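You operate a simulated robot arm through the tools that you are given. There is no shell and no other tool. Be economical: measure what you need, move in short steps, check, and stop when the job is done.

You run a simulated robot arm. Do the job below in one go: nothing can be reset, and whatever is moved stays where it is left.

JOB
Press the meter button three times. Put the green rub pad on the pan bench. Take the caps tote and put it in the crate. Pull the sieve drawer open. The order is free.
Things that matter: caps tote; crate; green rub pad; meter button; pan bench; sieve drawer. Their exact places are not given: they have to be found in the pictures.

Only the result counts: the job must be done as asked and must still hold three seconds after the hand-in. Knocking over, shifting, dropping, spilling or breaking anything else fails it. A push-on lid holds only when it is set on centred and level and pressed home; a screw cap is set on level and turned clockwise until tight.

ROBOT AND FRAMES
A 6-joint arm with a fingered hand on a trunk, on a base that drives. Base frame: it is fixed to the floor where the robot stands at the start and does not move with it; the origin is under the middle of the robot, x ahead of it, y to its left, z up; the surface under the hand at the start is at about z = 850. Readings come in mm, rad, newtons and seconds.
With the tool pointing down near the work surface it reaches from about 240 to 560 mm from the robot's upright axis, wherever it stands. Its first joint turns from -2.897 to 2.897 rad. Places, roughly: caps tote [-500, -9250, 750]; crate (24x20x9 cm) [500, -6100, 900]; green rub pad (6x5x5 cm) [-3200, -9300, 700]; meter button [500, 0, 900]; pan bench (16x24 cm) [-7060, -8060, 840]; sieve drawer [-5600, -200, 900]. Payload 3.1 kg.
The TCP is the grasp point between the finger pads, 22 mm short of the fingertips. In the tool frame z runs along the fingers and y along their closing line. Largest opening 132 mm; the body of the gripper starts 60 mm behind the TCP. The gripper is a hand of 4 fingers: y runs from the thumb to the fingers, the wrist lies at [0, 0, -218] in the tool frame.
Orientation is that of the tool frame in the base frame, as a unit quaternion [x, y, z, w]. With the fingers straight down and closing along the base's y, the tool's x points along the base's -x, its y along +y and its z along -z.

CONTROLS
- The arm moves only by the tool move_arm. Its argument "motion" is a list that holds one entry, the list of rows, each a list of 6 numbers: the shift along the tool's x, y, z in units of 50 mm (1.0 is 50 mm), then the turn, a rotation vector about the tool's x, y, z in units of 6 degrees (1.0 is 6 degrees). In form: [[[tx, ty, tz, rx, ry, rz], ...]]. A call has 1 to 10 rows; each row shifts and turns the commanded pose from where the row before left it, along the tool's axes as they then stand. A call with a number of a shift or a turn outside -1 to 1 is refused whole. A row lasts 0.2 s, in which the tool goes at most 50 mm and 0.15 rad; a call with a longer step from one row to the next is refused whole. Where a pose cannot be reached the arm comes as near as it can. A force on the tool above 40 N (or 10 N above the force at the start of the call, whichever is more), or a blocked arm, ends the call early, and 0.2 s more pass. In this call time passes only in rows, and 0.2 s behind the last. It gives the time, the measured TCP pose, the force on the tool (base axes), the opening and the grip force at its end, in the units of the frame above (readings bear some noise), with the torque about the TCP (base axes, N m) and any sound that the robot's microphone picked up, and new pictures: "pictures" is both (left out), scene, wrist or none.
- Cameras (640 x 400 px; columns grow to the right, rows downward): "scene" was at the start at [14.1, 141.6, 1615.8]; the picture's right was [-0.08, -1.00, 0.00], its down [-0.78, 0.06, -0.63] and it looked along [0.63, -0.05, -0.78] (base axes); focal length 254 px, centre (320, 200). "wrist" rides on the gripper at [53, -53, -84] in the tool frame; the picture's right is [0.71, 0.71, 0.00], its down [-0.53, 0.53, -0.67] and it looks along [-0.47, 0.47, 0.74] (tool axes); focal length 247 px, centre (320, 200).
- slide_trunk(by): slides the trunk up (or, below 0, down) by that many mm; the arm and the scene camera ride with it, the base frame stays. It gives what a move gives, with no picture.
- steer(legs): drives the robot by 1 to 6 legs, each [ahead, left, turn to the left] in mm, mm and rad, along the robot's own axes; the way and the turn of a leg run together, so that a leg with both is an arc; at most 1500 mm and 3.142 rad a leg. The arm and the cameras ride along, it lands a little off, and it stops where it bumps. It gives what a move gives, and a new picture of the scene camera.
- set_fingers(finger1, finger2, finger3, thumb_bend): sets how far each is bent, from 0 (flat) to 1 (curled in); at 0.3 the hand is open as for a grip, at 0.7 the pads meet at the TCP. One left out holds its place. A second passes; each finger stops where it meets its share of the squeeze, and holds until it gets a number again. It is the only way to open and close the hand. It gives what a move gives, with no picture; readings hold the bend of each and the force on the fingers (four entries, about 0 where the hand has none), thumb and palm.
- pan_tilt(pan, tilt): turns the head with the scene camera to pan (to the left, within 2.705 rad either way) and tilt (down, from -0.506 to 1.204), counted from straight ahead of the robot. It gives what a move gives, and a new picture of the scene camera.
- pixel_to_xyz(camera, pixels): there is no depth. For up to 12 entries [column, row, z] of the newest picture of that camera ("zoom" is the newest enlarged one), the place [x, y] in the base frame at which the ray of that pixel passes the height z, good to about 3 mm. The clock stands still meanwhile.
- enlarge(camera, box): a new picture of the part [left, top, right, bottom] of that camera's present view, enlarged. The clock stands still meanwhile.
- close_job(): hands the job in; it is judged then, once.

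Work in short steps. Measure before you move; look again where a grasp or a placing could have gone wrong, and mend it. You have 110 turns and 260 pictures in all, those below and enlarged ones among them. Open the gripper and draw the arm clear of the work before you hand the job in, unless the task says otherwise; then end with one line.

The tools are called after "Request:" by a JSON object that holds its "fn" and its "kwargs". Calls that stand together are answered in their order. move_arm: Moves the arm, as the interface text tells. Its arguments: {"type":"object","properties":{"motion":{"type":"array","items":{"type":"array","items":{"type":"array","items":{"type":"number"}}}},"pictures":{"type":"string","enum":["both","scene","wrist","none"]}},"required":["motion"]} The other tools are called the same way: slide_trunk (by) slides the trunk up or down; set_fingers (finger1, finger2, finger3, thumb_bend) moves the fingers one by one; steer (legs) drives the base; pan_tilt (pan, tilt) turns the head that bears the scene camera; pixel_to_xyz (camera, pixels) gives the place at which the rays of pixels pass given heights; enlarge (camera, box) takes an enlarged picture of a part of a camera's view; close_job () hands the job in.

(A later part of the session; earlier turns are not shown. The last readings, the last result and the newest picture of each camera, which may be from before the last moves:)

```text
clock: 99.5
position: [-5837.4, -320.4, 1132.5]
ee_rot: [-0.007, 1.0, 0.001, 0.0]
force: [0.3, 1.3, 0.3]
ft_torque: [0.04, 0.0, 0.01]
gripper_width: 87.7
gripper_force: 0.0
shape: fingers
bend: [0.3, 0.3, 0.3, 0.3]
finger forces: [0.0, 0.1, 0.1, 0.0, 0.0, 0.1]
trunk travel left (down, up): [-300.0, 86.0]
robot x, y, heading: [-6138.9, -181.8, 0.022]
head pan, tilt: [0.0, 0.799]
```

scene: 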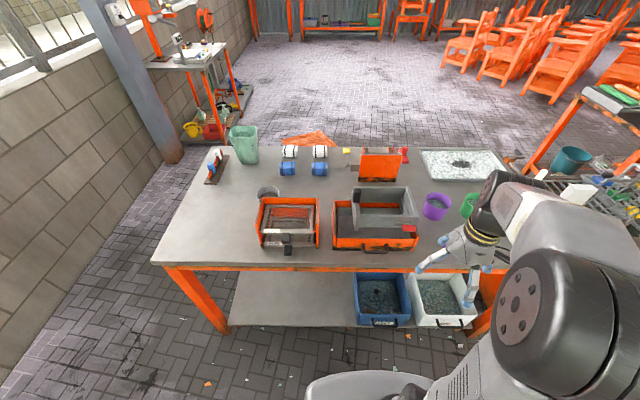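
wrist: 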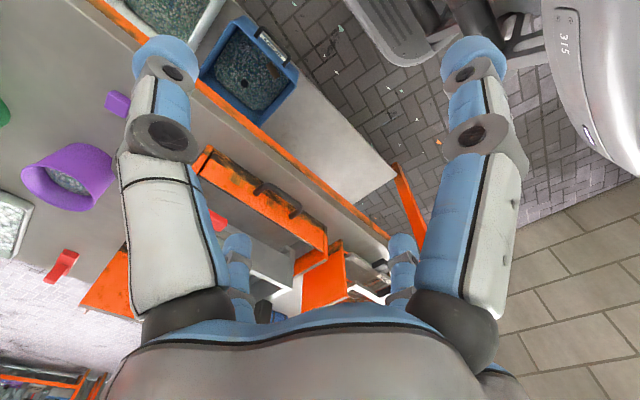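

Request:
{"fn": "enlarge", "kwargs": {"camera": "scene", "box": [310, 170, 440, 270]}}

Request:
{"fn": "enlarge", "kwargs": {"camera": "wrist", "box": [190, 130, 350, 270]}}

```text
4.00 times, centred on (375, 220) of scene
```

zoom: 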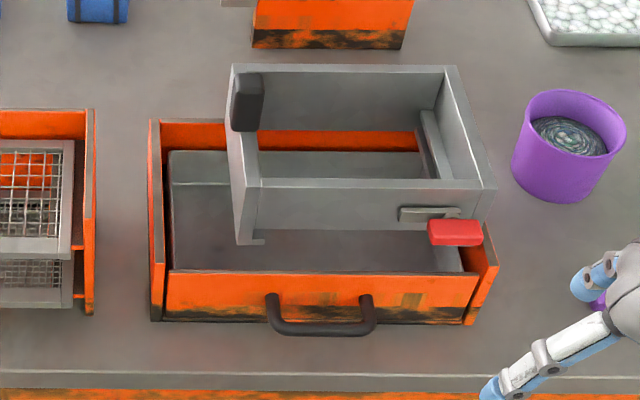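

```text
2.86 times, centred on (270, 200) of wrist
```

zoom: 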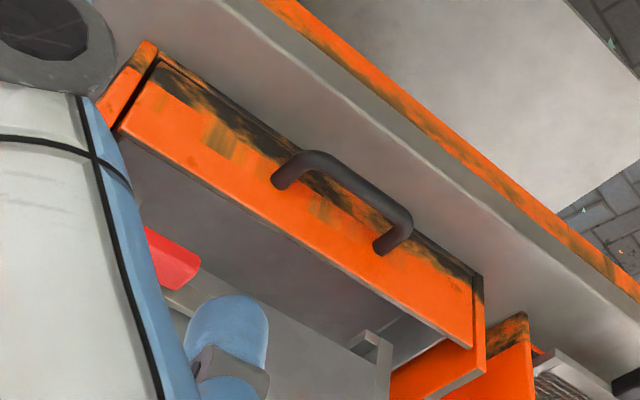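

I triangulate the bow's outer bar: scene (375.5,252), wrist (284,191); also the drawer-front top edge.

Request:
{"fn": "pixel_to_xyz", "kwargs": {"camera": "scene", "pixels": [[375.5, 252, 860], [375.5, 252, 875], [375.5, 252, 890], [375.5, 252, 905], [375, 238.5, 900], [375, 238.5, 920], [375, 250, 850], [362, 252, 880], [388.5, 252, 880]]}}

Request:
{"fn": "pixel_to_xyz", "kwargs": {"camera": "wrist", "pixels": [[284, 191, 860], [284, 191, 875], [284, 191, 890], [284, 191, 905], [267, 206, 900], [267, 206, 920], [289, 187, 850], [263, 183, 880], [302, 208, 880]]}}

```text
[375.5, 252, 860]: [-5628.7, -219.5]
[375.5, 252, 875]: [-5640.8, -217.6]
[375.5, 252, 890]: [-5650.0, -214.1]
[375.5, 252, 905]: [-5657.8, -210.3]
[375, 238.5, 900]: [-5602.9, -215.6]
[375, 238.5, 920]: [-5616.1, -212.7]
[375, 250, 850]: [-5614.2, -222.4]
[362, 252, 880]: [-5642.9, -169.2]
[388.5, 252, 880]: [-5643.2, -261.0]
```

```text
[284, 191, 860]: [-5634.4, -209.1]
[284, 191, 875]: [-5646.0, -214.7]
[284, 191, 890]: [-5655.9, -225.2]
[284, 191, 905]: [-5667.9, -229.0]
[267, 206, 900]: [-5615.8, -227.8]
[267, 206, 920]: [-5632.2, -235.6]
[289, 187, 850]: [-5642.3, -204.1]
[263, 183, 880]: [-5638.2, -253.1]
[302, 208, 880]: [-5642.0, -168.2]
```

Bar is at about (-5644,-216,878), drawer front near x≈-5610. I check how near the hopper and red latch are before planning a thumb-behind-the-bar grip.

Request:
{"fn": "pixel_to_xyz", "kwargs": {"camera": "scene", "pixels": [[409, 228, 900], [409, 228, 920], [409, 228, 940], [370, 216, 920], [370, 216, 960], [437, 268, 900], [335, 281, 850]]}}

Request:
{"fn": "move_arm", "kwargs": {"motion": [[[0, 0.5, 0, 0, 0, -1], [0, 0.5, 0, 0, 0, -1], [0, 0, 0, 0, 0, -1], [0, 0, 0, 0, 0, -1], [0, 0, 0, 0, 0, -1], [0, 0, 0, 0, 0, -1], [0, 0, 0, 0, 0, -1], [0, 0, 0, 0, 0, -1], [0, 0, 0, 0, 0, -1], [0, 0, 0, 0, 0, -1]]], "pictures": "none"}}

Request:
{"fn": "move_arm", "kwargs": {"motion": [[[0, 0, 0, 0, 0, -1], [0, 0, 0, 0, 0, -1], [0, 0, 0, 0, 0, -1], [0, 0, 0, 0, 0, -1], [0, 0, 0, 0, 0, -1]]], "pictures": "none"}}

Request:
{"fn": "set_fingers", "kwargs": {"finger1": 0.5, "finger2": 0.5, "finger3": 0.5, "thumb_bend": 0.5}}

Request:
{"fn": "move_arm", "kwargs": {"motion": [[[0, 0, 0, 0, 0, 0]]]}}

```text
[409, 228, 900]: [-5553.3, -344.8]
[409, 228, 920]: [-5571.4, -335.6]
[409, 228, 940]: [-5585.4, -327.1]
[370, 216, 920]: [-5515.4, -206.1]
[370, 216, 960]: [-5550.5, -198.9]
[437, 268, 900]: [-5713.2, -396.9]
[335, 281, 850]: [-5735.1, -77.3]
```

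```text
clock: 101.7
position: [-5840.1, -269.4, 1134.1]
ee_rot: [-0.508, 0.862, 0.0, 0.0]
force: [-0.7, -0.2, -0.6]
ft_torque: [-0.01, 0.01, 0.01]
gripper_width: 87.5
gripper_force: 0.0
shape: fingers
bend: [0.3, 0.3, 0.3, 0.3]
finger forces: [0.0, 0.0, 0.1, 0.0, 0.0, 0.0]
trunk travel left (down, up): [-300.0, 86.0]
robot x, y, heading: [-6137.8, -183.3, 0.013]
head pan, tilt: [0.0, 0.799]
```

```text
clock: 102.9
position: [-5832.9, -145.3, 1128.0]
ee_rot: [0.709, -0.705, 0.004, 0.004]
force: [0.6, 0.1, -0.1]
ft_torque: [0.03, -0.01, 0.0]
gripper_width: 87.6
gripper_force: 0.1
shape: fingers
bend: [0.3, 0.3, 0.3, 0.3]
finger forces: [0.0, 0.0, 0.1, 0.1, 0.0, 0.1]
out of reach, approached as far as the arm can: row 1, 2, 3, 4, 5
trunk travel left (down, up): [-300.0, 86.0]
robot x, y, heading: [-6136.3, -181.0, 0.012]
head pan, tilt: [0.0, 0.799]
```

```text
clock: 103.9
position: [-5831.6, -145.3, 1128.1]
ee_rot: [0.709, -0.706, 0.005, 0.003]
force: [-0.6, 0.0, 0.3]
ft_torque: [0.0, -0.01, 0.0]
gripper_width: 41.1
gripper_force: 0.1
shape: fingers
bend: [0.5, 0.5, 0.5, 0.5]
finger forces: [0.0, 0.0, 0.0, 0.1, 0.0, 0.1]
trunk travel left (down, up): [-300.0, 86.0]
robot x, y, heading: [-6140.2, -181.2, 0.014]
head pan, tilt: [0.0, 0.799]
```

```text
clock: 104.3
position: [-5832.1, -146.3, 1128.6]
ee_rot: [0.709, -0.705, 0.005, 0.004]
force: [0.0, 0.9, -0.7]
ft_torque: [-0.03, 0.02, 0.0]
gripper_width: 41.1
gripper_force: 0.1
shape: fingers
bend: [0.5, 0.5, 0.5, 0.5]
finger forces: [0.1, 0.0, 0.0, 0.0, 0.0, 0.0]
trunk travel left (down, up): [-300.0, 86.0]
robot x, y, heading: [-6139.9, -180.5, 0.012]
head pan, tilt: [0.0, 0.799]
```

scene: 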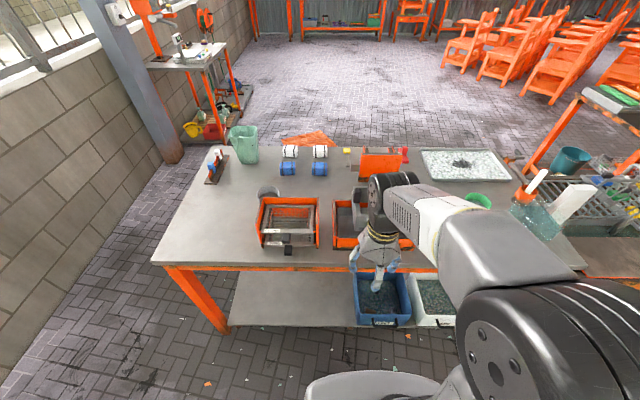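
wrist: 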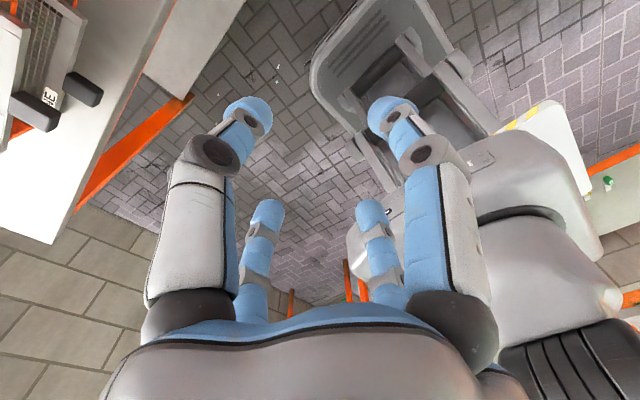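

The four digits are radial, so a 45° yaw puts two digits behind the bar and two in front. I turn back 45° and set a narrower opening.

Request:
{"fn": "move_arm", "kwargs": {"motion": [[[0, 0, 0, 0, 0, 1], [0, 0, 0, 0, 0, 1], [0, 0, 0, 0, 0, 1], [0, 0, 0, 0, 0, 1], [0, 0, 0, 0, 0, 1], [0, 0, 0, 0, 0, 1], [0, 0, 0, 0, 0, 1], [0, 0, 0, 0, 0, 0.5]]], "pictures": "none"}}

Request:
{"fn": "set_fingers", "kwargs": {"finger1": 0.4, "finger2": 0.4, "finger3": 0.4, "thumb_bend": 0.4}}

```text
clock: 106.1
position: [-5831.5, -146.7, 1129.0]
ee_rot: [-0.388, 0.922, 0.001, 0.0]
force: [0.1, 0.7, 0.0]
ft_torque: [0.02, -0.04, -0.03]
gripper_width: 41.1
gripper_force: 0.0
shape: fingers
bend: [0.5, 0.5, 0.5, 0.5]
finger forces: [0.0, 0.1, 0.0, 0.1, 0.1, 0.0]
trunk travel left (down, up): [-300.0, 86.0]
robot x, y, heading: [-6139.5, -182.4, 0.011]
head pan, tilt: [0.0, 0.799]
```

```text
clock: 107.1
position: [-5832.8, -146.2, 1128.9]
ee_rot: [-0.389, 0.921, 0.0, 0.0]
force: [-0.5, -0.5, -0.8]
ft_torque: [0.03, 0.0, -0.02]
gripper_width: 64.4
gripper_force: 0.0
shape: fingers
bend: [0.4, 0.4, 0.4, 0.4]
finger forces: [0.0, 0.0, 0.0, 0.0, 0.0, 0.0]
trunk travel left (down, up): [-300.0, 86.0]
robot x, y, heading: [-6135.8, -180.7, 0.012]
head pan, tilt: [0.0, 0.799]
```

Now above yaw 45°. I move over the bar to (-5648,-216) and down to z≈1009.

Request:
{"fn": "move_arm", "kwargs": {"motion": [[[-0.39, -0.9, 0, 0, 0, 0], [-0.39, -0.9, 0, 0, 0, 0], [-0.39, -0.9, 0, 0, 0, 0], [-0.39, -0.91, 0, 0, 0, 0], [0, 0, 0.8, 0, 0, 0], [0, 0, 0.8, 0, 0, 0], [0, 0, 0.8, 0, 0, 0]]]}}

```text
clock: 108.7
position: [-5649.7, -215.9, 1007.6]
ee_rot: [-0.389, 0.921, 0.0, 0.0]
force: [0.3, -0.1, 0.2]
ft_torque: [-0.01, 0.05, -0.05]
gripper_width: 63.9
gripper_force: 0.1
shape: fingers
bend: [0.4, 0.4, 0.4, 0.4]
finger forces: [0.0, 0.0, 0.1, 0.0, 0.4, 0.1]
trunk travel left (down, up): [-300.0, 86.0]
robot x, y, heading: [-6137.1, -179.7, 0.014]
head pan, tilt: [0.0, 0.799]
```

scene: 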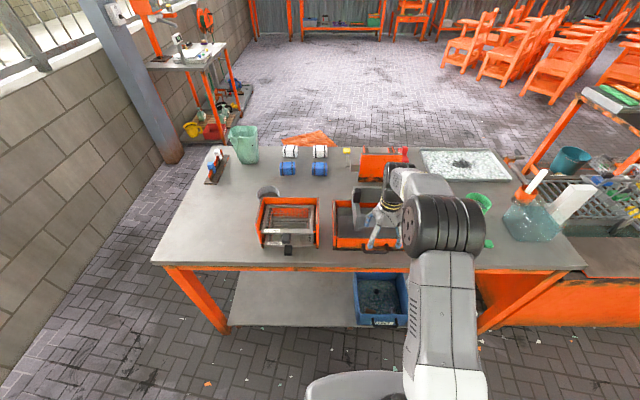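
wrist: 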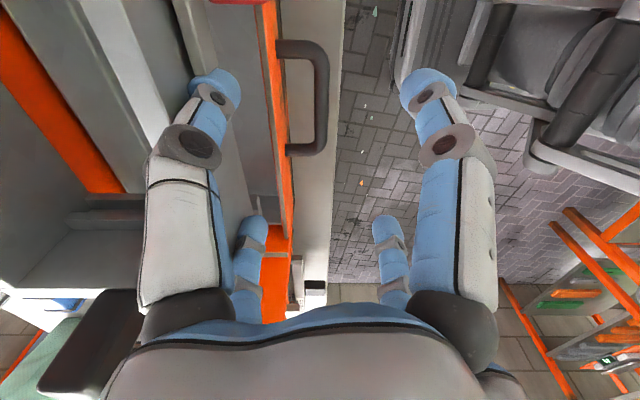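

The wrist view shows the bow clearly: bar at column ~321 rows 60–140, drawer front at column ~287. I measure them and the digit tips' positions.

Request:
{"fn": "pixel_to_xyz", "kwargs": {"camera": "wrist", "pixels": [[321, 95, 878], [313, 95, 878], [328, 95, 878], [287, 95, 878], [284, 95, 890], [290, 95, 870], [320, 50, 878], [320, 148, 878], [335, 95, 850]]}}

Request:
{"fn": "enlarge", "kwargs": {"camera": "wrist", "box": [180, 20, 460, 195]}}

```text
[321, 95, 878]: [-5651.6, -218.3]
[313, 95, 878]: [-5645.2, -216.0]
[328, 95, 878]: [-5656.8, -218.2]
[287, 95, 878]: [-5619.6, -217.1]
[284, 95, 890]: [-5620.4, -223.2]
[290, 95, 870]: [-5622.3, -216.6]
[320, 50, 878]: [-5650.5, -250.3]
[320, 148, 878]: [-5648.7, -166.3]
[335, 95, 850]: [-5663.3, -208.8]
```

```text
2.29 times, centred on (320, 108) of wrist
```

zoom: 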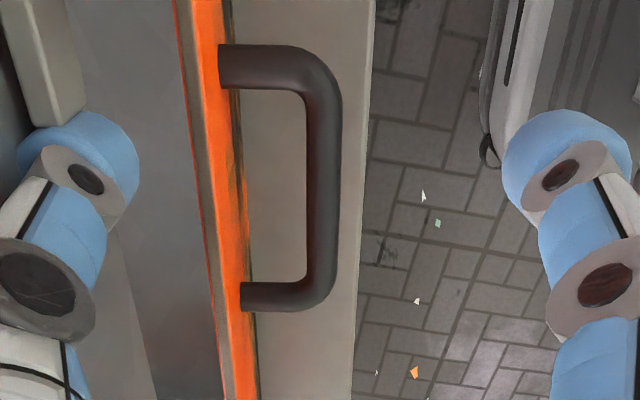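

Gap behind the bar is x -5645…-5620. I measure the digit tips (213,85) and (425,88) at tip height to see their spread.

Request:
{"fn": "pixel_to_xyz", "kwargs": {"camera": "wrist", "pixels": [[213, 82, 988], [425, 84, 988], [240, 95, 988], [400, 95, 988], [252, 225, 988], [388, 225, 988], [266, 235, 988], [373, 235, 988]]}}

```text
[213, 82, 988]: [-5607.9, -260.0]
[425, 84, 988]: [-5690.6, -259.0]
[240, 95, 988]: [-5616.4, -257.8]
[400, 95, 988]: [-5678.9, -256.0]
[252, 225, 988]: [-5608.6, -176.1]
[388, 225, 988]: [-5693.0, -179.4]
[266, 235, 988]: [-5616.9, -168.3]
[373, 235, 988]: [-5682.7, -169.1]
```

The tips are ±41 mm apart from the TCP; too wide for the bow. I close to 0.57 and remeasure.

Request:
{"fn": "set_fingers", "kwargs": {"finger1": 0.57, "finger2": 0.57, "finger3": 0.57, "thumb_bend": 0.57}}

Request:
{"fn": "enlarge", "kwargs": {"camera": "wrist", "box": [180, 40, 460, 240]}}

```text
clock: 109.7
position: [-5648.6, -216.4, 1007.3]
ee_rot: [-0.389, 0.921, 0.0, 0.0]
force: [0.3, 0.6, 0.3]
ft_torque: [0.04, 0.02, 0.02]
gripper_width: 26.8
gripper_force: 0.2
shape: fingers
bend: [0.56, 0.56, 0.56, 0.56]
finger forces: [0.1, 0.0, 0.0, 0.0, 0.1, 0.1]
trunk travel left (down, up): [-300.0, 86.0]
robot x, y, heading: [-6136.4, -183.8, 0.016]
head pan, tilt: [0.0, 0.799]
```

```text
2.00 times, centred on (320, 140) of wrist
```

zoom: 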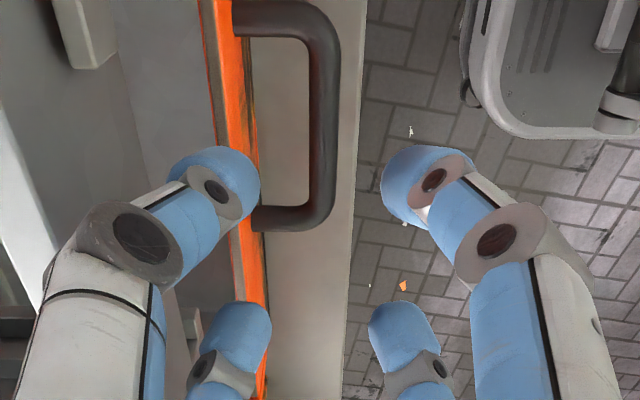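

Request:
{"fn": "pixel_to_xyz", "kwargs": {"camera": "wrist", "pixels": [[276, 130, 988], [362, 132, 988], [282, 202, 988], [361, 204, 988], [290, 130, 985], [348, 132, 985]]}}

```text
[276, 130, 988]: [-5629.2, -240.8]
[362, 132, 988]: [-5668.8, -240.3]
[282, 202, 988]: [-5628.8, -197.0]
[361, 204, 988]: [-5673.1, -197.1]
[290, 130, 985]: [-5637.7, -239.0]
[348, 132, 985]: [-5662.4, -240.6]
```

Tips are now ±21 mm about the TCP, fitting the gap. I shift to (-5653,-208) and descend to z≈925 to check alignment.

Request:
{"fn": "move_arm", "kwargs": {"motion": [[[-0.06, 0.17, 0, 0, 0, 0], [0, 0, 0.82, 0, 0, 0], [0, 0, 0.82, 0, 0, 0]]], "pictures": "none"}}

Request:
{"fn": "enlarge", "kwargs": {"camera": "wrist", "box": [180, 40, 460, 240]}}

Request:
{"fn": "enlarge", "kwargs": {"camera": "scene", "box": [310, 170, 440, 270]}}

```text
clock: 110.5
position: [-5653.9, -211.0, 926.1]
ee_rot: [-0.39, 0.921, 0.0, 0.0]
force: [0.4, 0.5, -0.3]
ft_torque: [0.0, 0.01, 0.02]
gripper_width: 26.7
gripper_force: 0.0
shape: fingers
bend: [0.56, 0.56, 0.56, 0.56]
finger forces: [0.1, 0.0, 0.0, 0.0, 0.0, 0.1]
trunk travel left (down, up): [-300.0, 86.0]
robot x, y, heading: [-6139.2, -176.3, 0.019]
head pan, tilt: [0.0, 0.799]
```

```text
2.00 times, centred on (320, 140) of wrist
```

zoom: 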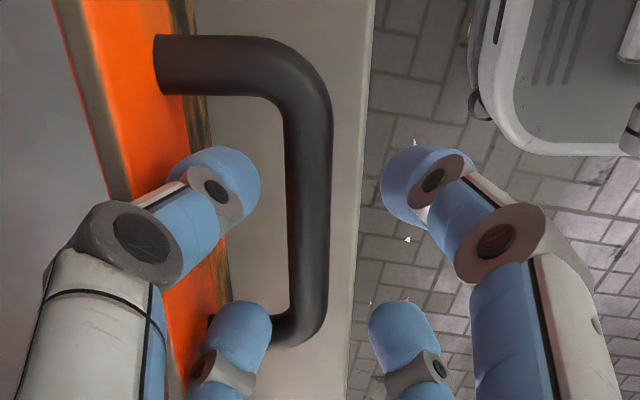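

```text
4.00 times, centred on (375, 220) of scene
```

zoom: 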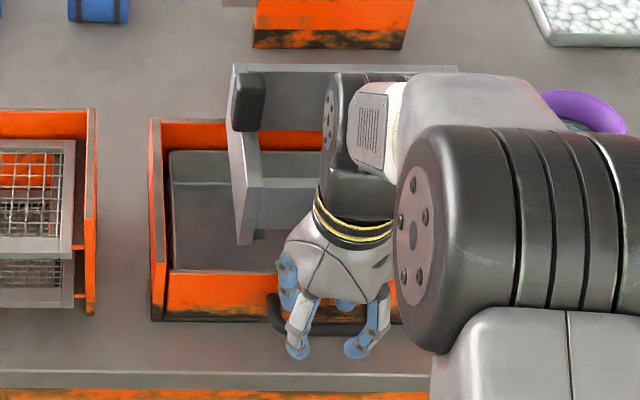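

Request:
{"fn": "pixel_to_xyz", "kwargs": {"camera": "wrist", "pixels": [[316, 140, 878], [325, 140, 878], [307, 140, 878], [270, 100, 866], [235, 72, 878], [315, 205, 878], [275, 72, 878]]}}

```text
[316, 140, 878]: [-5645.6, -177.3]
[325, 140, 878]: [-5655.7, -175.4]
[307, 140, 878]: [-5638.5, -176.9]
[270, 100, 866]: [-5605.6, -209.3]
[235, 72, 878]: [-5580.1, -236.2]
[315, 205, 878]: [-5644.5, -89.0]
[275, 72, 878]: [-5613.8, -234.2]
```

The last conversion used the older wrist picture; I redo it on a fresh zoom.

Request:
{"fn": "enlarge", "kwargs": {"camera": "wrist", "box": [180, 20, 460, 220]}}

Request:
{"fn": "pixel_to_xyz", "kwargs": {"camera": "zoom", "pixels": [[311, 230, 878], [330, 230, 878], [291, 230, 878], [200, 150, 866], [300, 105, 878], [310, 370, 878], [235, 220, 904], [405, 225, 904], [245, 365, 904], [400, 370, 904]]}}

```text
2.00 times, centred on (320, 120) of wrist
```

zoom: 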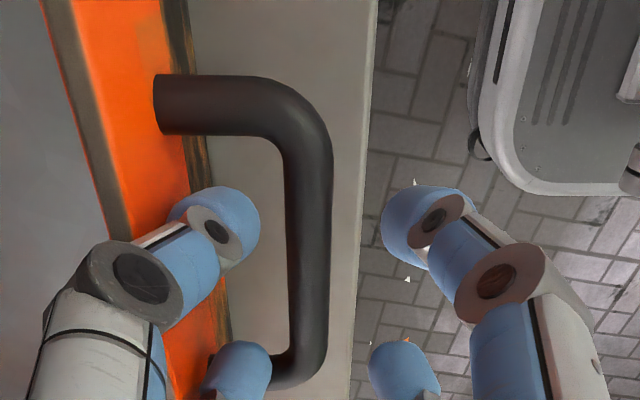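

```text
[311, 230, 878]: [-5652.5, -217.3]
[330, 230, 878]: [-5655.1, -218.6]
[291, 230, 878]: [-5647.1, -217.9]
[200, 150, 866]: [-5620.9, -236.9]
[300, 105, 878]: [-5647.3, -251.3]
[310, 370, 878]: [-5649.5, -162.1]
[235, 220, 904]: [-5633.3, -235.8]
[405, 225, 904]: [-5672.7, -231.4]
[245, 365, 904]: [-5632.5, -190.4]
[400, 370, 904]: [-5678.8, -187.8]
```

Consistent: bar at x=-5651, rear tips at x=-5633. I shift +5 mm in y and descend to TCP z≈885.

Request:
{"fn": "move_arm", "kwargs": {"motion": [[[-0.07, 0.07, 0, 0, 0, 0], [0, 0, 0.3, 0, 0, 0], [0, 0, 0.3, 0, 0, 0], [0, 0, 0.22, 0, 0, 0]]], "pictures": "wrist"}}

```text
clock: 111.3
position: [-5653.7, -207.5, 904.2]
ee_rot: [-0.385, 0.923, -0.003, 0.002]
force: [-18.9, -6.2, 20.4]
ft_torque: [-0.29, -1.0, -0.67]
gripper_width: 24.2
gripper_force: 15.3
shape: fingers
bend: [0.56, 0.56, 0.6, 0.56]
finger forces: [0.0, 0.0, 7.8, 0.0, 22.6, 0.0]
trunk travel left (down, up): [-300.0, 86.0]
robot x, y, heading: [-6142.4, -179.1, 0.012]
head pan, tilt: [0.0, 0.799]
stopped in row 4: the force on the tool passed its limit at 49 N (the readings are from after the stop); the commanded pose is now the measured one
```

wrist: 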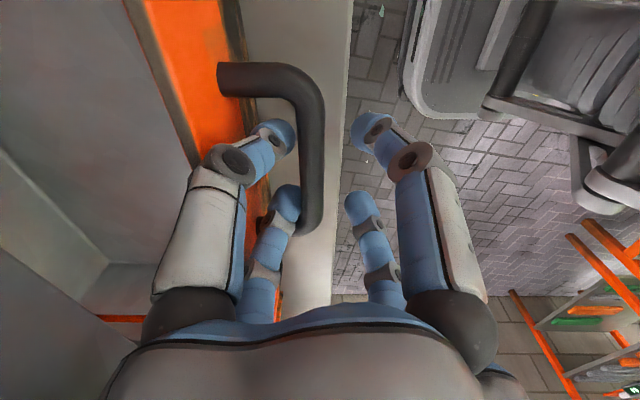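

The bent rear digits' knuckles rest on the drawer front before hooking. Better: yaw 0 with straighter digits (0.3), so only the one east digit goes behind the bar and the rest stay off the bench edge. I lift and reset.

Request:
{"fn": "move_arm", "kwargs": {"motion": [[[0, 0, -0.8, 0, 0, 0], [0, 0, -0.8, 0, 0, 0], [0, 0, 0, 0, 0, 1], [0, 0, 0, 0, 0, 1], [0, 0, 0, 0, 0, 1], [0, 0, 0, 0, 0, 1], [0, 0, 0, 0, 0, 1], [0, 0, 0, 0, 0, 1], [0, 0, 0, 0, 0, 1], [0, 0, 0, 0, 0, 0.5]]], "pictures": "none"}}

Request:
{"fn": "set_fingers", "kwargs": {"finger1": 0.3, "finger2": 0.3, "finger3": 0.3, "thumb_bend": 0.3}}

Request:
{"fn": "move_arm", "kwargs": {"motion": [[[0.6, 0, 0, 0, 0, 0], [0.6, 0, 0, 0, 0, 0]]]}}

```text
clock: 113.5
position: [-5651.3, -205.2, 982.8]
ee_rot: [-0.003, 1.0, -0.001, 0.004]
force: [-4.2, 0.9, 0.5]
ft_torque: [-0.01, -0.09, 0.04]
gripper_width: 26.5
gripper_force: 1.7
shape: fingers
bend: [0.56, 0.56, 0.57, 0.56]
finger forces: [0.1, 0.0, 3.6, 0.0, 0.0, 0.1]
trunk travel left (down, up): [-300.0, 86.0]
robot x, y, heading: [-6139.8, -180.2, 0.012]
head pan, tilt: [0.0, 0.799]
```

```text
clock: 114.5
position: [-5654.2, -204.5, 982.2]
ee_rot: [-0.004, 1.0, -0.001, 0.003]
force: [-17.3, 1.0, -6.3]
ft_torque: [-0.02, -0.11, 0.06]
gripper_width: 87.1
gripper_force: 8.1
shape: fingers
bend: [0.3, 0.3, 0.55, 0.3]
finger forces: [0.0, 0.1, 16.5, 0.1, 0.0, 0.1]
trunk travel left (down, up): [-300.0, 86.0]
robot x, y, heading: [-6136.0, -177.4, 0.012]
head pan, tilt: [0.0, 0.799]
```

```text
clock: 115.2
position: [-5712.4, -204.1, 983.5]
ee_rot: [-0.005, 1.0, -0.001, 0.004]
force: [-0.3, -0.1, 0.2]
ft_torque: [-0.01, -0.01, -0.03]
gripper_width: 87.6
gripper_force: 0.0
shape: fingers
bend: [0.3, 0.3, 0.3, 0.3]
finger forces: [0.0, 0.0, 0.1, 0.0, 0.1, 0.1]
trunk travel left (down, up): [-300.0, 86.0]
robot x, y, heading: [-6140.3, -179.3, 0.008]
head pan, tilt: [0.0, 0.799]
```

scene: 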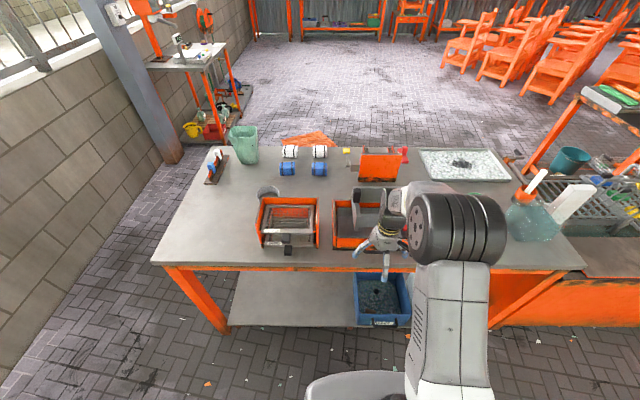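
wrist: 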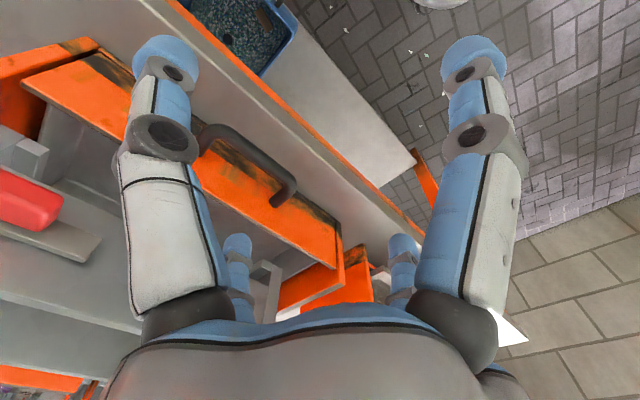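

Finger3 (the east one) briefly pressed on the hopper frame while opening; I check the hopper has not shifted and measure the digit tips.

Request:
{"fn": "pixel_to_xyz", "kwargs": {"camera": "wrist", "pixels": [[237, 243, 963], [402, 243, 963], [165, 52, 963], [473, 52, 963], [245, 150, 878], [230, 132, 878], [283, 190, 878]]}}

Request:
{"fn": "enlarge", "kwargs": {"camera": "scene", "box": [310, 170, 440, 270]}}

Request:
{"fn": "enlarge", "kwargs": {"camera": "wrist", "box": [0, 30, 340, 330]}}

```text
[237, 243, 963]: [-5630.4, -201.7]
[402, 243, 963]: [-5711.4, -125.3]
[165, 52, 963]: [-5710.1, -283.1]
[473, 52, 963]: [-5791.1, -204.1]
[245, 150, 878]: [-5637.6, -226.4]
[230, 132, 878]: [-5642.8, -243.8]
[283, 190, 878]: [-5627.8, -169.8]
```

```text
4.00 times, centred on (375, 220) of scene
```

zoom: 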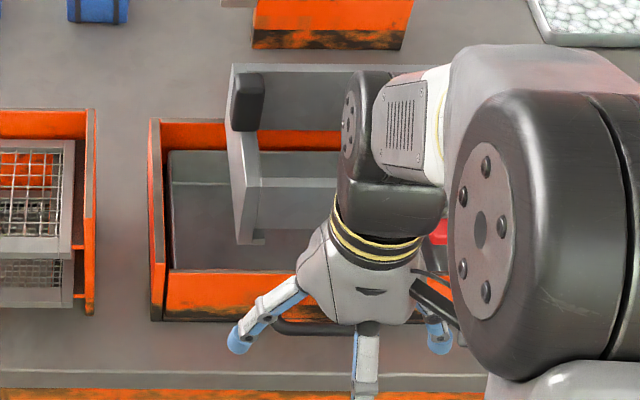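

```text
1.33 times, centred on (170, 180) of wrist
```

zoom: 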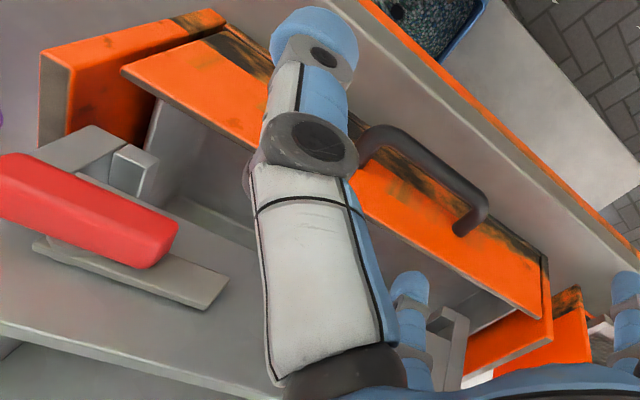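

Hopper unchanged. I bend finger3 to 0.35 for a vertical fingertip, and set TCP so its tip sits at x≈-5632, y≈-208, then lower to z≈925 for a look.

Request:
{"fn": "set_fingers", "kwargs": {"finger3": 0.36}}

Request:
{"fn": "move_arm", "kwargs": {"motion": [[[-0.24, -0.08, 0, 0, 0, 0], [0, 0, 0.6, 0, 0, 0], [0, 0, 0.5, 0, 0, 0]]], "pictures": "none"}}

Request:
{"fn": "enlarge", "kwargs": {"camera": "scene", "box": [310, 190, 440, 290]}}

Request:
{"fn": "enlarge", "kwargs": {"camera": "wrist", "box": [160, 80, 440, 280]}}

```text
clock: 116.2
position: [-5710.6, -205.0, 982.1]
ee_rot: [-0.004, 1.0, -0.002, 0.002]
force: [0.3, -0.6, 0.4]
ft_torque: [-0.01, 0.01, -0.01]
gripper_width: 87.6
gripper_force: 0.0
shape: fingers
bend: [0.3, 0.3, 0.36, 0.3]
finger forces: [0.0, 0.0, 0.0, 0.1, 0.0, 0.0]
trunk travel left (down, up): [-300.0, 86.0]
robot x, y, heading: [-6136.3, -178.8, 0.009]
head pan, tilt: [0.0, 0.799]
```

```text
clock: 117.0
position: [-5698.4, -209.3, 927.7]
ee_rot: [-0.005, 1.0, -0.001, 0.004]
force: [-0.1, 0.2, 0.6]
ft_torque: [0.0, 0.0, 0.05]
gripper_width: 87.4
gripper_force: 0.1
shape: fingers
bend: [0.3, 0.3, 0.36, 0.3]
finger forces: [0.1, 0.0, 0.0, 0.0, 0.0, 0.0]
trunk travel left (down, up): [-300.0, 86.0]
robot x, y, heading: [-6137.1, -182.1, 0.014]
head pan, tilt: [0.0, 0.799]
```

```text
4.00 times, centred on (375, 240) of scene
```

zoom: 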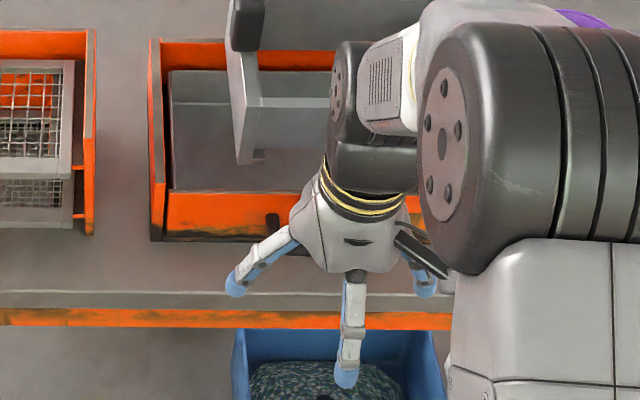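

```text
2.00 times, centred on (300, 180) of wrist
```

zoom: 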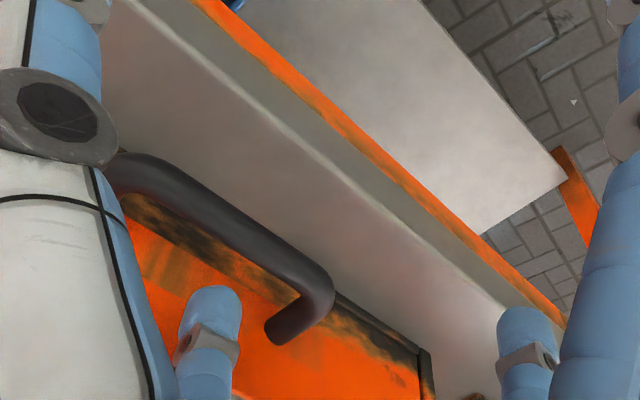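

Request:
{"fn": "pixel_to_xyz", "kwargs": {"camera": "zoom", "pixels": [[212, 302, 908], [212, 320, 908], [240, 240, 878], [215, 200, 878], [300, 260, 878], [330, 290, 878], [180, 232, 866]]}}

```text
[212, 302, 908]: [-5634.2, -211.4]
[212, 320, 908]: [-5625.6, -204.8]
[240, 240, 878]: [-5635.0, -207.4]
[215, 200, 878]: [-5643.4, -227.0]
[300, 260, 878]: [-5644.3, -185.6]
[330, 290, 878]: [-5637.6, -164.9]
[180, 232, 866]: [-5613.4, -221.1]
```

The tip (x≈-5630) lies over the gap. I lower in small steps, watching force.

Request:
{"fn": "move_arm", "kwargs": {"motion": [[[0, 0, 0.3, 0, 0, 0], [0, 0, 0.2, 0, 0, 0]]], "pictures": "none"}}

Request:
{"fn": "enlarge", "kwargs": {"camera": "wrist", "box": [160, 80, 440, 280]}}

```text
clock: 117.5
position: [-5698.5, -209.3, 901.7]
ee_rot: [-0.004, 1.0, -0.001, 0.003]
force: [-0.1, -0.1, -0.5]
ft_torque: [-0.01, 0.03, -0.01]
gripper_width: 87.4
gripper_force: 0.1
shape: fingers
bend: [0.3, 0.3, 0.36, 0.3]
finger forces: [0.1, 0.1, 0.0, 0.1, 0.0, 0.0]
trunk travel left (down, up): [-300.0, 86.0]
robot x, y, heading: [-6139.8, -179.7, 0.011]
head pan, tilt: [0.0, 0.799]
```

```text
2.00 times, centred on (300, 180) of wrist
```

zoom: 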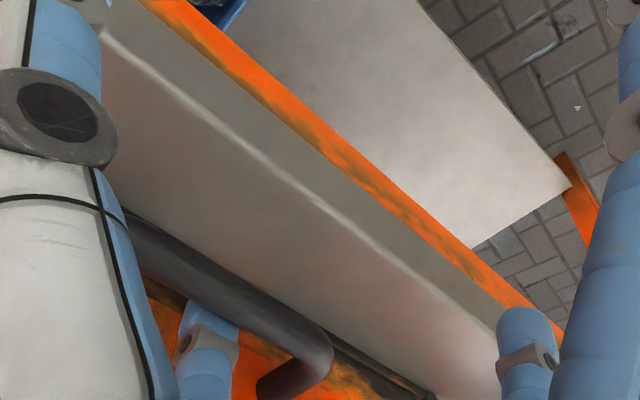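

The tip is sliding behind the bar with no force. I go 15 mm lower, then pull west a little.

Request:
{"fn": "move_arm", "kwargs": {"motion": [[[0, 0, 0.16, 0, 0, 0], [0, 0, 0.14, 0, 0, 0], [0.2, 0, 0, 0, 0, 0], [0.2, 0, 0, 0, 0, 0], [0.2, 0, 0, 0, 0, 0], [0.2, 0, 0, 0, 0, 0]]], "pictures": "none"}}

Request:
{"fn": "enlarge", "kwargs": {"camera": "wrist", "box": [160, 80, 440, 280]}}

```text
clock: 119.0
position: [-5739.7, -208.9, 886.6]
ee_rot: [-0.005, 1.0, -0.001, 0.003]
force: [0.4, 1.2, -0.4]
ft_torque: [-0.01, 0.02, 0.02]
gripper_width: 87.5
gripper_force: 0.2
shape: fingers
bend: [0.3, 0.3, 0.36, 0.3]
finger forces: [0.0, 0.0, 0.4, 0.0, 0.0, 0.0]
trunk travel left (down, up): [-300.0, 86.0]
robot x, y, heading: [-6137.8, -179.6, 0.014]
head pan, tilt: [0.0, 0.799]
```

```text
2.00 times, centred on (300, 180) of wrist
```

zoom: 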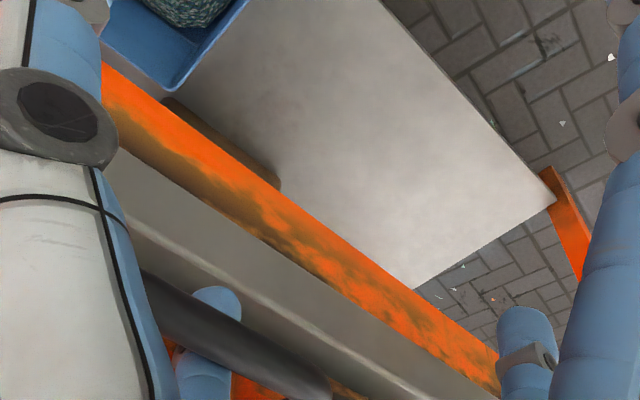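

The bar moves with the finger. I keep pulling 90 mm more and watch the force.

Request:
{"fn": "move_arm", "kwargs": {"motion": [[[0.3, 0, 0, 0, 0, 0], [0.3, 0, 0, 0, 0, 0], [0.3, 0, 0, 0, 0, 0], [0.3, 0, 0, 0, 0, 0], [0.3, 0, 0, 0, 0, 0], [0.3, 0, 0, 0, 0, 0]]]}}

Request:
{"fn": "enlarge", "kwargs": {"camera": "scene", "box": [300, 170, 460, 290]}}

```text
clock: 120.3
position: [-5827.9, -209.9, 886.7]
ee_rot: [-0.005, 1.0, -0.002, 0.003]
force: [0.7, 0.0, -0.4]
ft_torque: [0.03, 0.02, 0.01]
gripper_width: 87.5
gripper_force: 0.1
shape: fingers
bend: [0.3, 0.3, 0.36, 0.3]
finger forces: [0.1, 0.1, 0.6, 0.0, 0.1, 0.0]
trunk travel left (down, up): [-300.0, 86.0]
robot x, y, heading: [-6134.6, -181.2, 0.01]
head pan, tilt: [0.0, 0.799]
```

scene: 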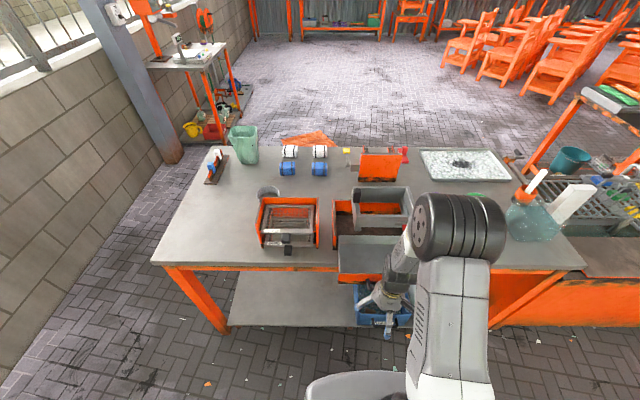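
wrist: 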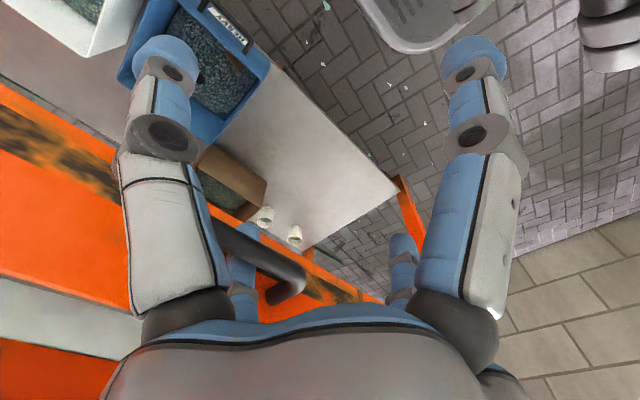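

```text
3.33 times, centred on (380, 230) of scene
```

zoom: 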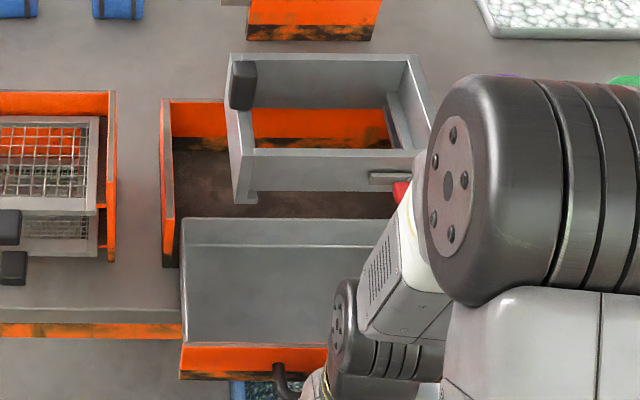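

The drawer is out ~115 mm with almost no friction. I pull gently up to 25 mm more to feel for the stop.

Request:
{"fn": "pixel_to_xyz", "kwargs": {"camera": "zoom", "pixels": [[260, 218, 905], [260, 345, 905], [165, 100, 920], [165, 265, 850], [90, 322, 850]]}}

Request:
{"fn": "move_arm", "kwargs": {"motion": [[[0.15, 0, 0, 0, 0, 0], [0.15, 0, 0, 0, 0, 0], [0.15, 0, 0, 0, 0, 0]]], "pictures": "none"}}

Request:
{"fn": "enlarge", "kwargs": {"camera": "scene", "box": [300, 170, 460, 290]}}

```text
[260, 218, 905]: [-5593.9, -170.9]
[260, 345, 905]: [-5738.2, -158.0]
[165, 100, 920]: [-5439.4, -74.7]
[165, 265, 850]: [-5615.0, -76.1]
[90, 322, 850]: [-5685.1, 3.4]
```

```text
clock: 121.2
position: [-5846.4, -211.0, 885.7]
ee_rot: [-0.005, 1.0, -0.001, 0.005]
force: [18.7, 1.2, -1.9]
ft_torque: [-0.05, 0.31, 0.02]
gripper_width: 87.5
gripper_force: 7.2
shape: fingers
bend: [0.3, 0.3, 0.2, 0.3]
finger forces: [0.1, 0.0, 15.3, 0.1, 0.1, 0.0]
trunk travel left (down, up): [-300.0, 86.0]
robot x, y, heading: [-6139.1, -181.6, 0.012]
head pan, tilt: [0.0, 0.799]
```

```text
3.33 times, centred on (380, 230) of scene
```

zoom: 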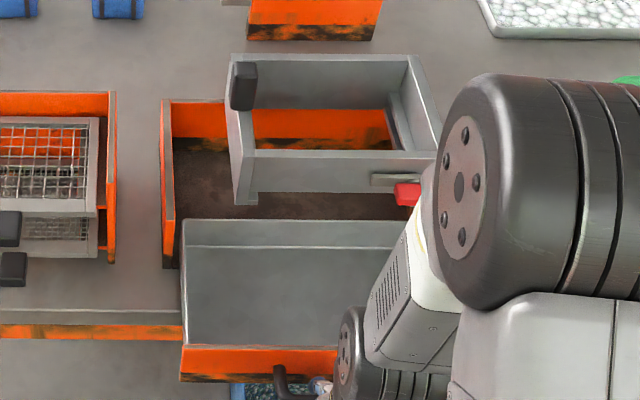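

The stop is reached (18.7 N, drawer no longer moves): fully open. I ease forward 25 mm to unload, and lift straight up out of the bow.

Request:
{"fn": "move_arm", "kwargs": {"motion": [[[-0.25, 0, 0, 0, 0, 0], [-0.24, 0, 0, 0, 0, 0], [0, 0, 0, 0, 0, 0], [0, 0, -0.3, 0, 0, 0], [0, 0, -0.5, 0, 0, 0], [0, 0, -1, 0, 0, 0], [0, 0, -1, 0, 0, 0], [0, 0, -1, 0, 0, 0], [0, 0, -1, 0, 0, 0], [0.5, 0, -0.6, 0, 0, 0]]]}}

```text
clock: 123.3
position: [-5854.1, -209.9, 1156.3]
ee_rot: [-0.004, 1.0, -0.001, 0.004]
force: [0.6, 0.9, 0.1]
ft_torque: [0.03, 0.01, 0.04]
gripper_width: 87.6
gripper_force: 0.1
shape: fingers
bend: [0.3, 0.3, 0.36, 0.3]
finger forces: [0.0, 0.0, 0.0, 0.0, 0.0, 0.0]
trunk travel left (down, up): [-300.0, 86.0]
robot x, y, heading: [-6136.6, -179.7, 0.015]
head pan, tilt: [0.0, 0.799]
```

scene: 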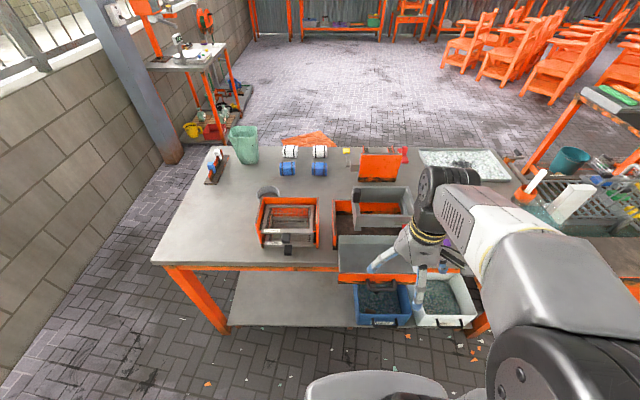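
wrist: 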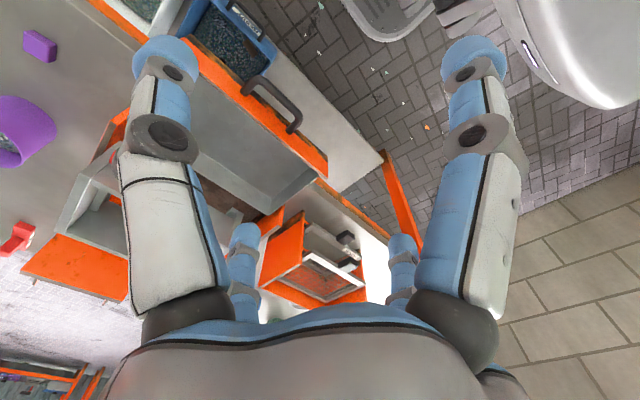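

Drawer is open and stays. Next, the south part of the room; I look along the aisle to the south.

Request:
{"fn": "pan_tilt", "kwargs": {"pan": -1.6, "tilt": 0.35}}

Request:
{"fn": "set_fingers", "kwargs": {"finger3": 0.3}}

```text
clock: 125.0
position: [-5851.9, -210.3, 1154.9]
ee_rot: [-0.003, 1.0, 0.0, 0.002]
force: [0.0, 0.5, 0.0]
ft_torque: [0.01, 0.0, 0.04]
gripper_width: 87.7
gripper_force: 0.2
shape: fingers
bend: [0.3, 0.3, 0.36, 0.3]
finger forces: [0.0, 0.0, 0.0, 0.1, 0.0, 0.1]
trunk travel left (down, up): [-300.0, 86.0]
robot x, y, heading: [-6137.2, -178.0, 0.015]
head pan, tilt: [-1.6, 0.351]
```

scene: 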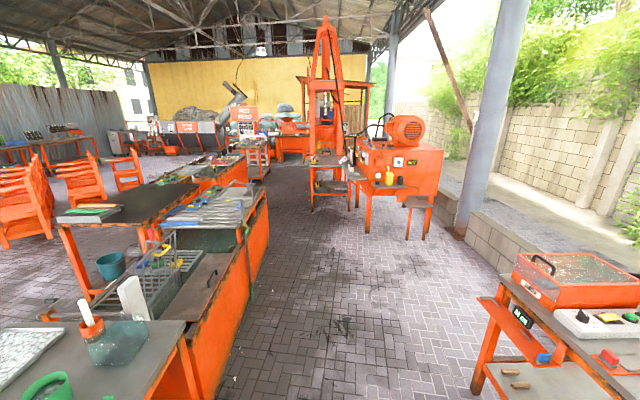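

```text
clock: 126.0
position: [-5853.1, -209.9, 1155.3]
ee_rot: [-0.004, 1.0, -0.001, 0.002]
force: [0.4, -1.0, -0.9]
ft_torque: [-0.01, 0.0, 0.0]
gripper_width: 87.5
gripper_force: 0.0
shape: fingers
bend: [0.3, 0.3, 0.3, 0.3]
finger forces: [0.0, 0.1, 0.0, 0.0, 0.1, 0.1]
trunk travel left (down, up): [-300.0, 86.0]
robot x, y, heading: [-6137.2, -183.5, 0.011]
head pan, tilt: [-1.6, 0.351]
```

The aisle is open to the south. I measure floor points of the aisle and machines.

Request:
{"fn": "pixel_to_xyz", "kwargs": {"camera": "scene", "pixels": [[205, 398, 0], [268, 235, 0], [315, 208, 0], [367, 237, 0], [425, 238, 0], [350, 205, 0], [455, 230, 0], [480, 400, 0], [268, 175, 0], [245, 300, 0]]}}

Request:
{"fn": "enlarge", "kwargs": {"camera": "scene", "box": [150, 60, 450, 250]}}

```text
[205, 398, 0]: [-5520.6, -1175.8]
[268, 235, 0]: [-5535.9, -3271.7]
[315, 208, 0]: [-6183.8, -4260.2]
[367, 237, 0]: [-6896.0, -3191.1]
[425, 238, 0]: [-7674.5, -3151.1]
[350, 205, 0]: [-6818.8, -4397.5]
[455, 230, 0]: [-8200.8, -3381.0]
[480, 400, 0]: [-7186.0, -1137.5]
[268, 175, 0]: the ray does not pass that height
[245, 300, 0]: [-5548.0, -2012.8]
```

```text
2.11 times, centred on (300, 155) of scene
```

zoom: 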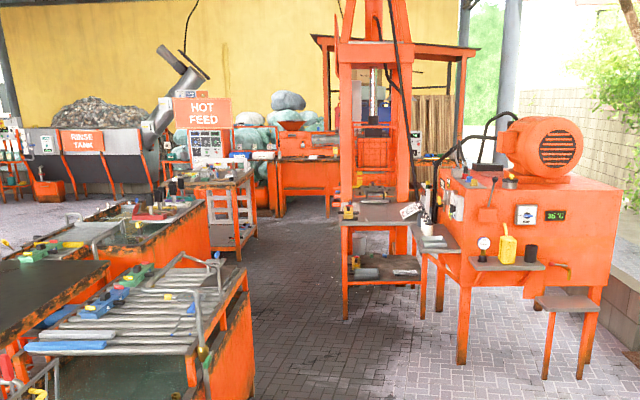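

The aisle at the tower narrows (x -5550 to -6180). I drive south to y≈-2300 facing south for a better look.

Request:
{"fn": "steer", "kwargs": {"legs": [[-80, 0, 0], [0, 0, -1.585], [1100, 100, 0], [1000, 200, 0]]}}

Request:
{"fn": "pan_tilt", "kwargs": {"pan": 0.1, "tilt": 0.6}}

```text
clock: 141.1
position: [-5994.7, -2573.5, 1156.0]
ee_rot: [0.717, 0.697, -0.003, 0.001]
force: [-0.7, -0.2, 0.6]
ft_torque: [0.01, -0.01, 0.0]
gripper_width: 87.8
gripper_force: 0.1
shape: fingers
bend: [0.3, 0.3, 0.3, 0.3]
finger forces: [0.0, 0.0, 0.0, 0.0, 0.1, 0.0]
trunk travel left (down, up): [-300.0, 86.0]
robot x, y, heading: [-5957.2, -2283.9, -1.591]
head pan, tilt: [-1.6, 0.351]
```

scene: 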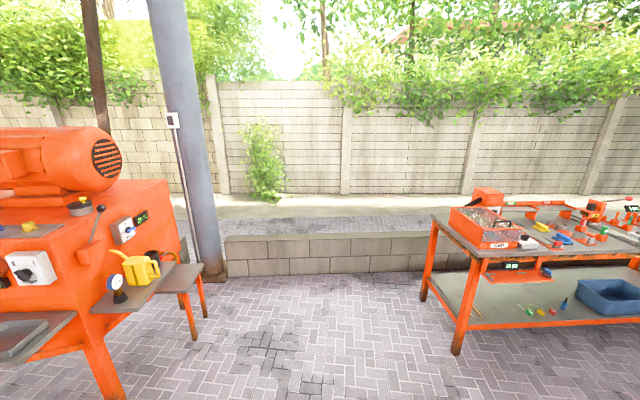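

```text
clock: 142.8
position: [-5994.7, -2571.4, 1155.2]
ee_rot: [0.717, 0.697, -0.003, 0.001]
force: [0.5, -0.8, -0.1]
ft_torque: [-0.03, 0.01, -0.02]
gripper_width: 87.3
gripper_force: 0.1
shape: fingers
bend: [0.3, 0.3, 0.3, 0.3]
finger forces: [0.0, 0.0, 0.0, 0.1, 0.0, 0.1]
trunk travel left (down, up): [-300.0, 86.0]
robot x, y, heading: [-5955.8, -2286.4, -1.593]
head pan, tilt: [0.099, 0.6]
```

scene: 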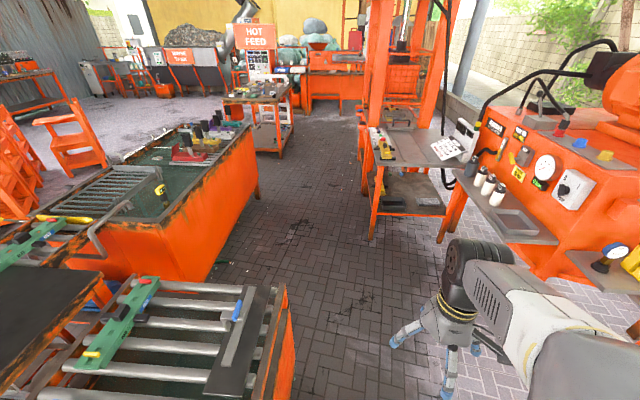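

Now I measure the aisle's edges on the floor for a safe lane.

Request:
{"fn": "pixel_to_xyz", "kwargs": {"camera": "scene", "pixels": [[371, 240, 0], [437, 242, 0], [360, 160, 0], [258, 200, 0], [180, 285, 0], [280, 155, 0], [370, 180, 850], [291, 290, 800], [255, 150, 850], [340, 95, 0], [318, 115, 0], [300, 110, 0]]}}

Request:
{"fn": "pan_tilt", "kwargs": {"pan": 0.1, "tilt": 1.2}}

```text
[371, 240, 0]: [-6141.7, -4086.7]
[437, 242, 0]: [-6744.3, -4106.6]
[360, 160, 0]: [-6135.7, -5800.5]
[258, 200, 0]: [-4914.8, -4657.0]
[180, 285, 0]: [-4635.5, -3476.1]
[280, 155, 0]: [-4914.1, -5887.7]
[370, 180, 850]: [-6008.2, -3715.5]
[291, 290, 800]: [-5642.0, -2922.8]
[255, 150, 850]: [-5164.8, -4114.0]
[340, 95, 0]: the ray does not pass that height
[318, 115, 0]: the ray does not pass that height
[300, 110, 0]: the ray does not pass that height
```

```text
clock: 143.8
position: [-5994.2, -2572.7, 1155.1]
ee_rot: [0.717, 0.697, -0.003, 0.002]
force: [0.1, 0.1, -0.9]
ft_torque: [-0.04, -0.01, 0.01]
gripper_width: 87.4
gripper_force: 0.1
shape: fingers
bend: [0.3, 0.3, 0.3, 0.3]
finger forces: [0.0, 0.0, 0.0, 0.0, 0.0, 0.1]
trunk travel left (down, up): [-300.0, 86.0]
robot x, y, heading: [-5957.0, -2288.0, -1.598]
head pan, tilt: [0.099, 1.201]
```

scene: 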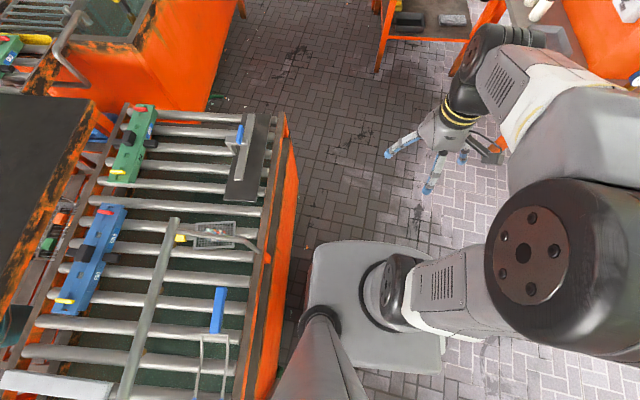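

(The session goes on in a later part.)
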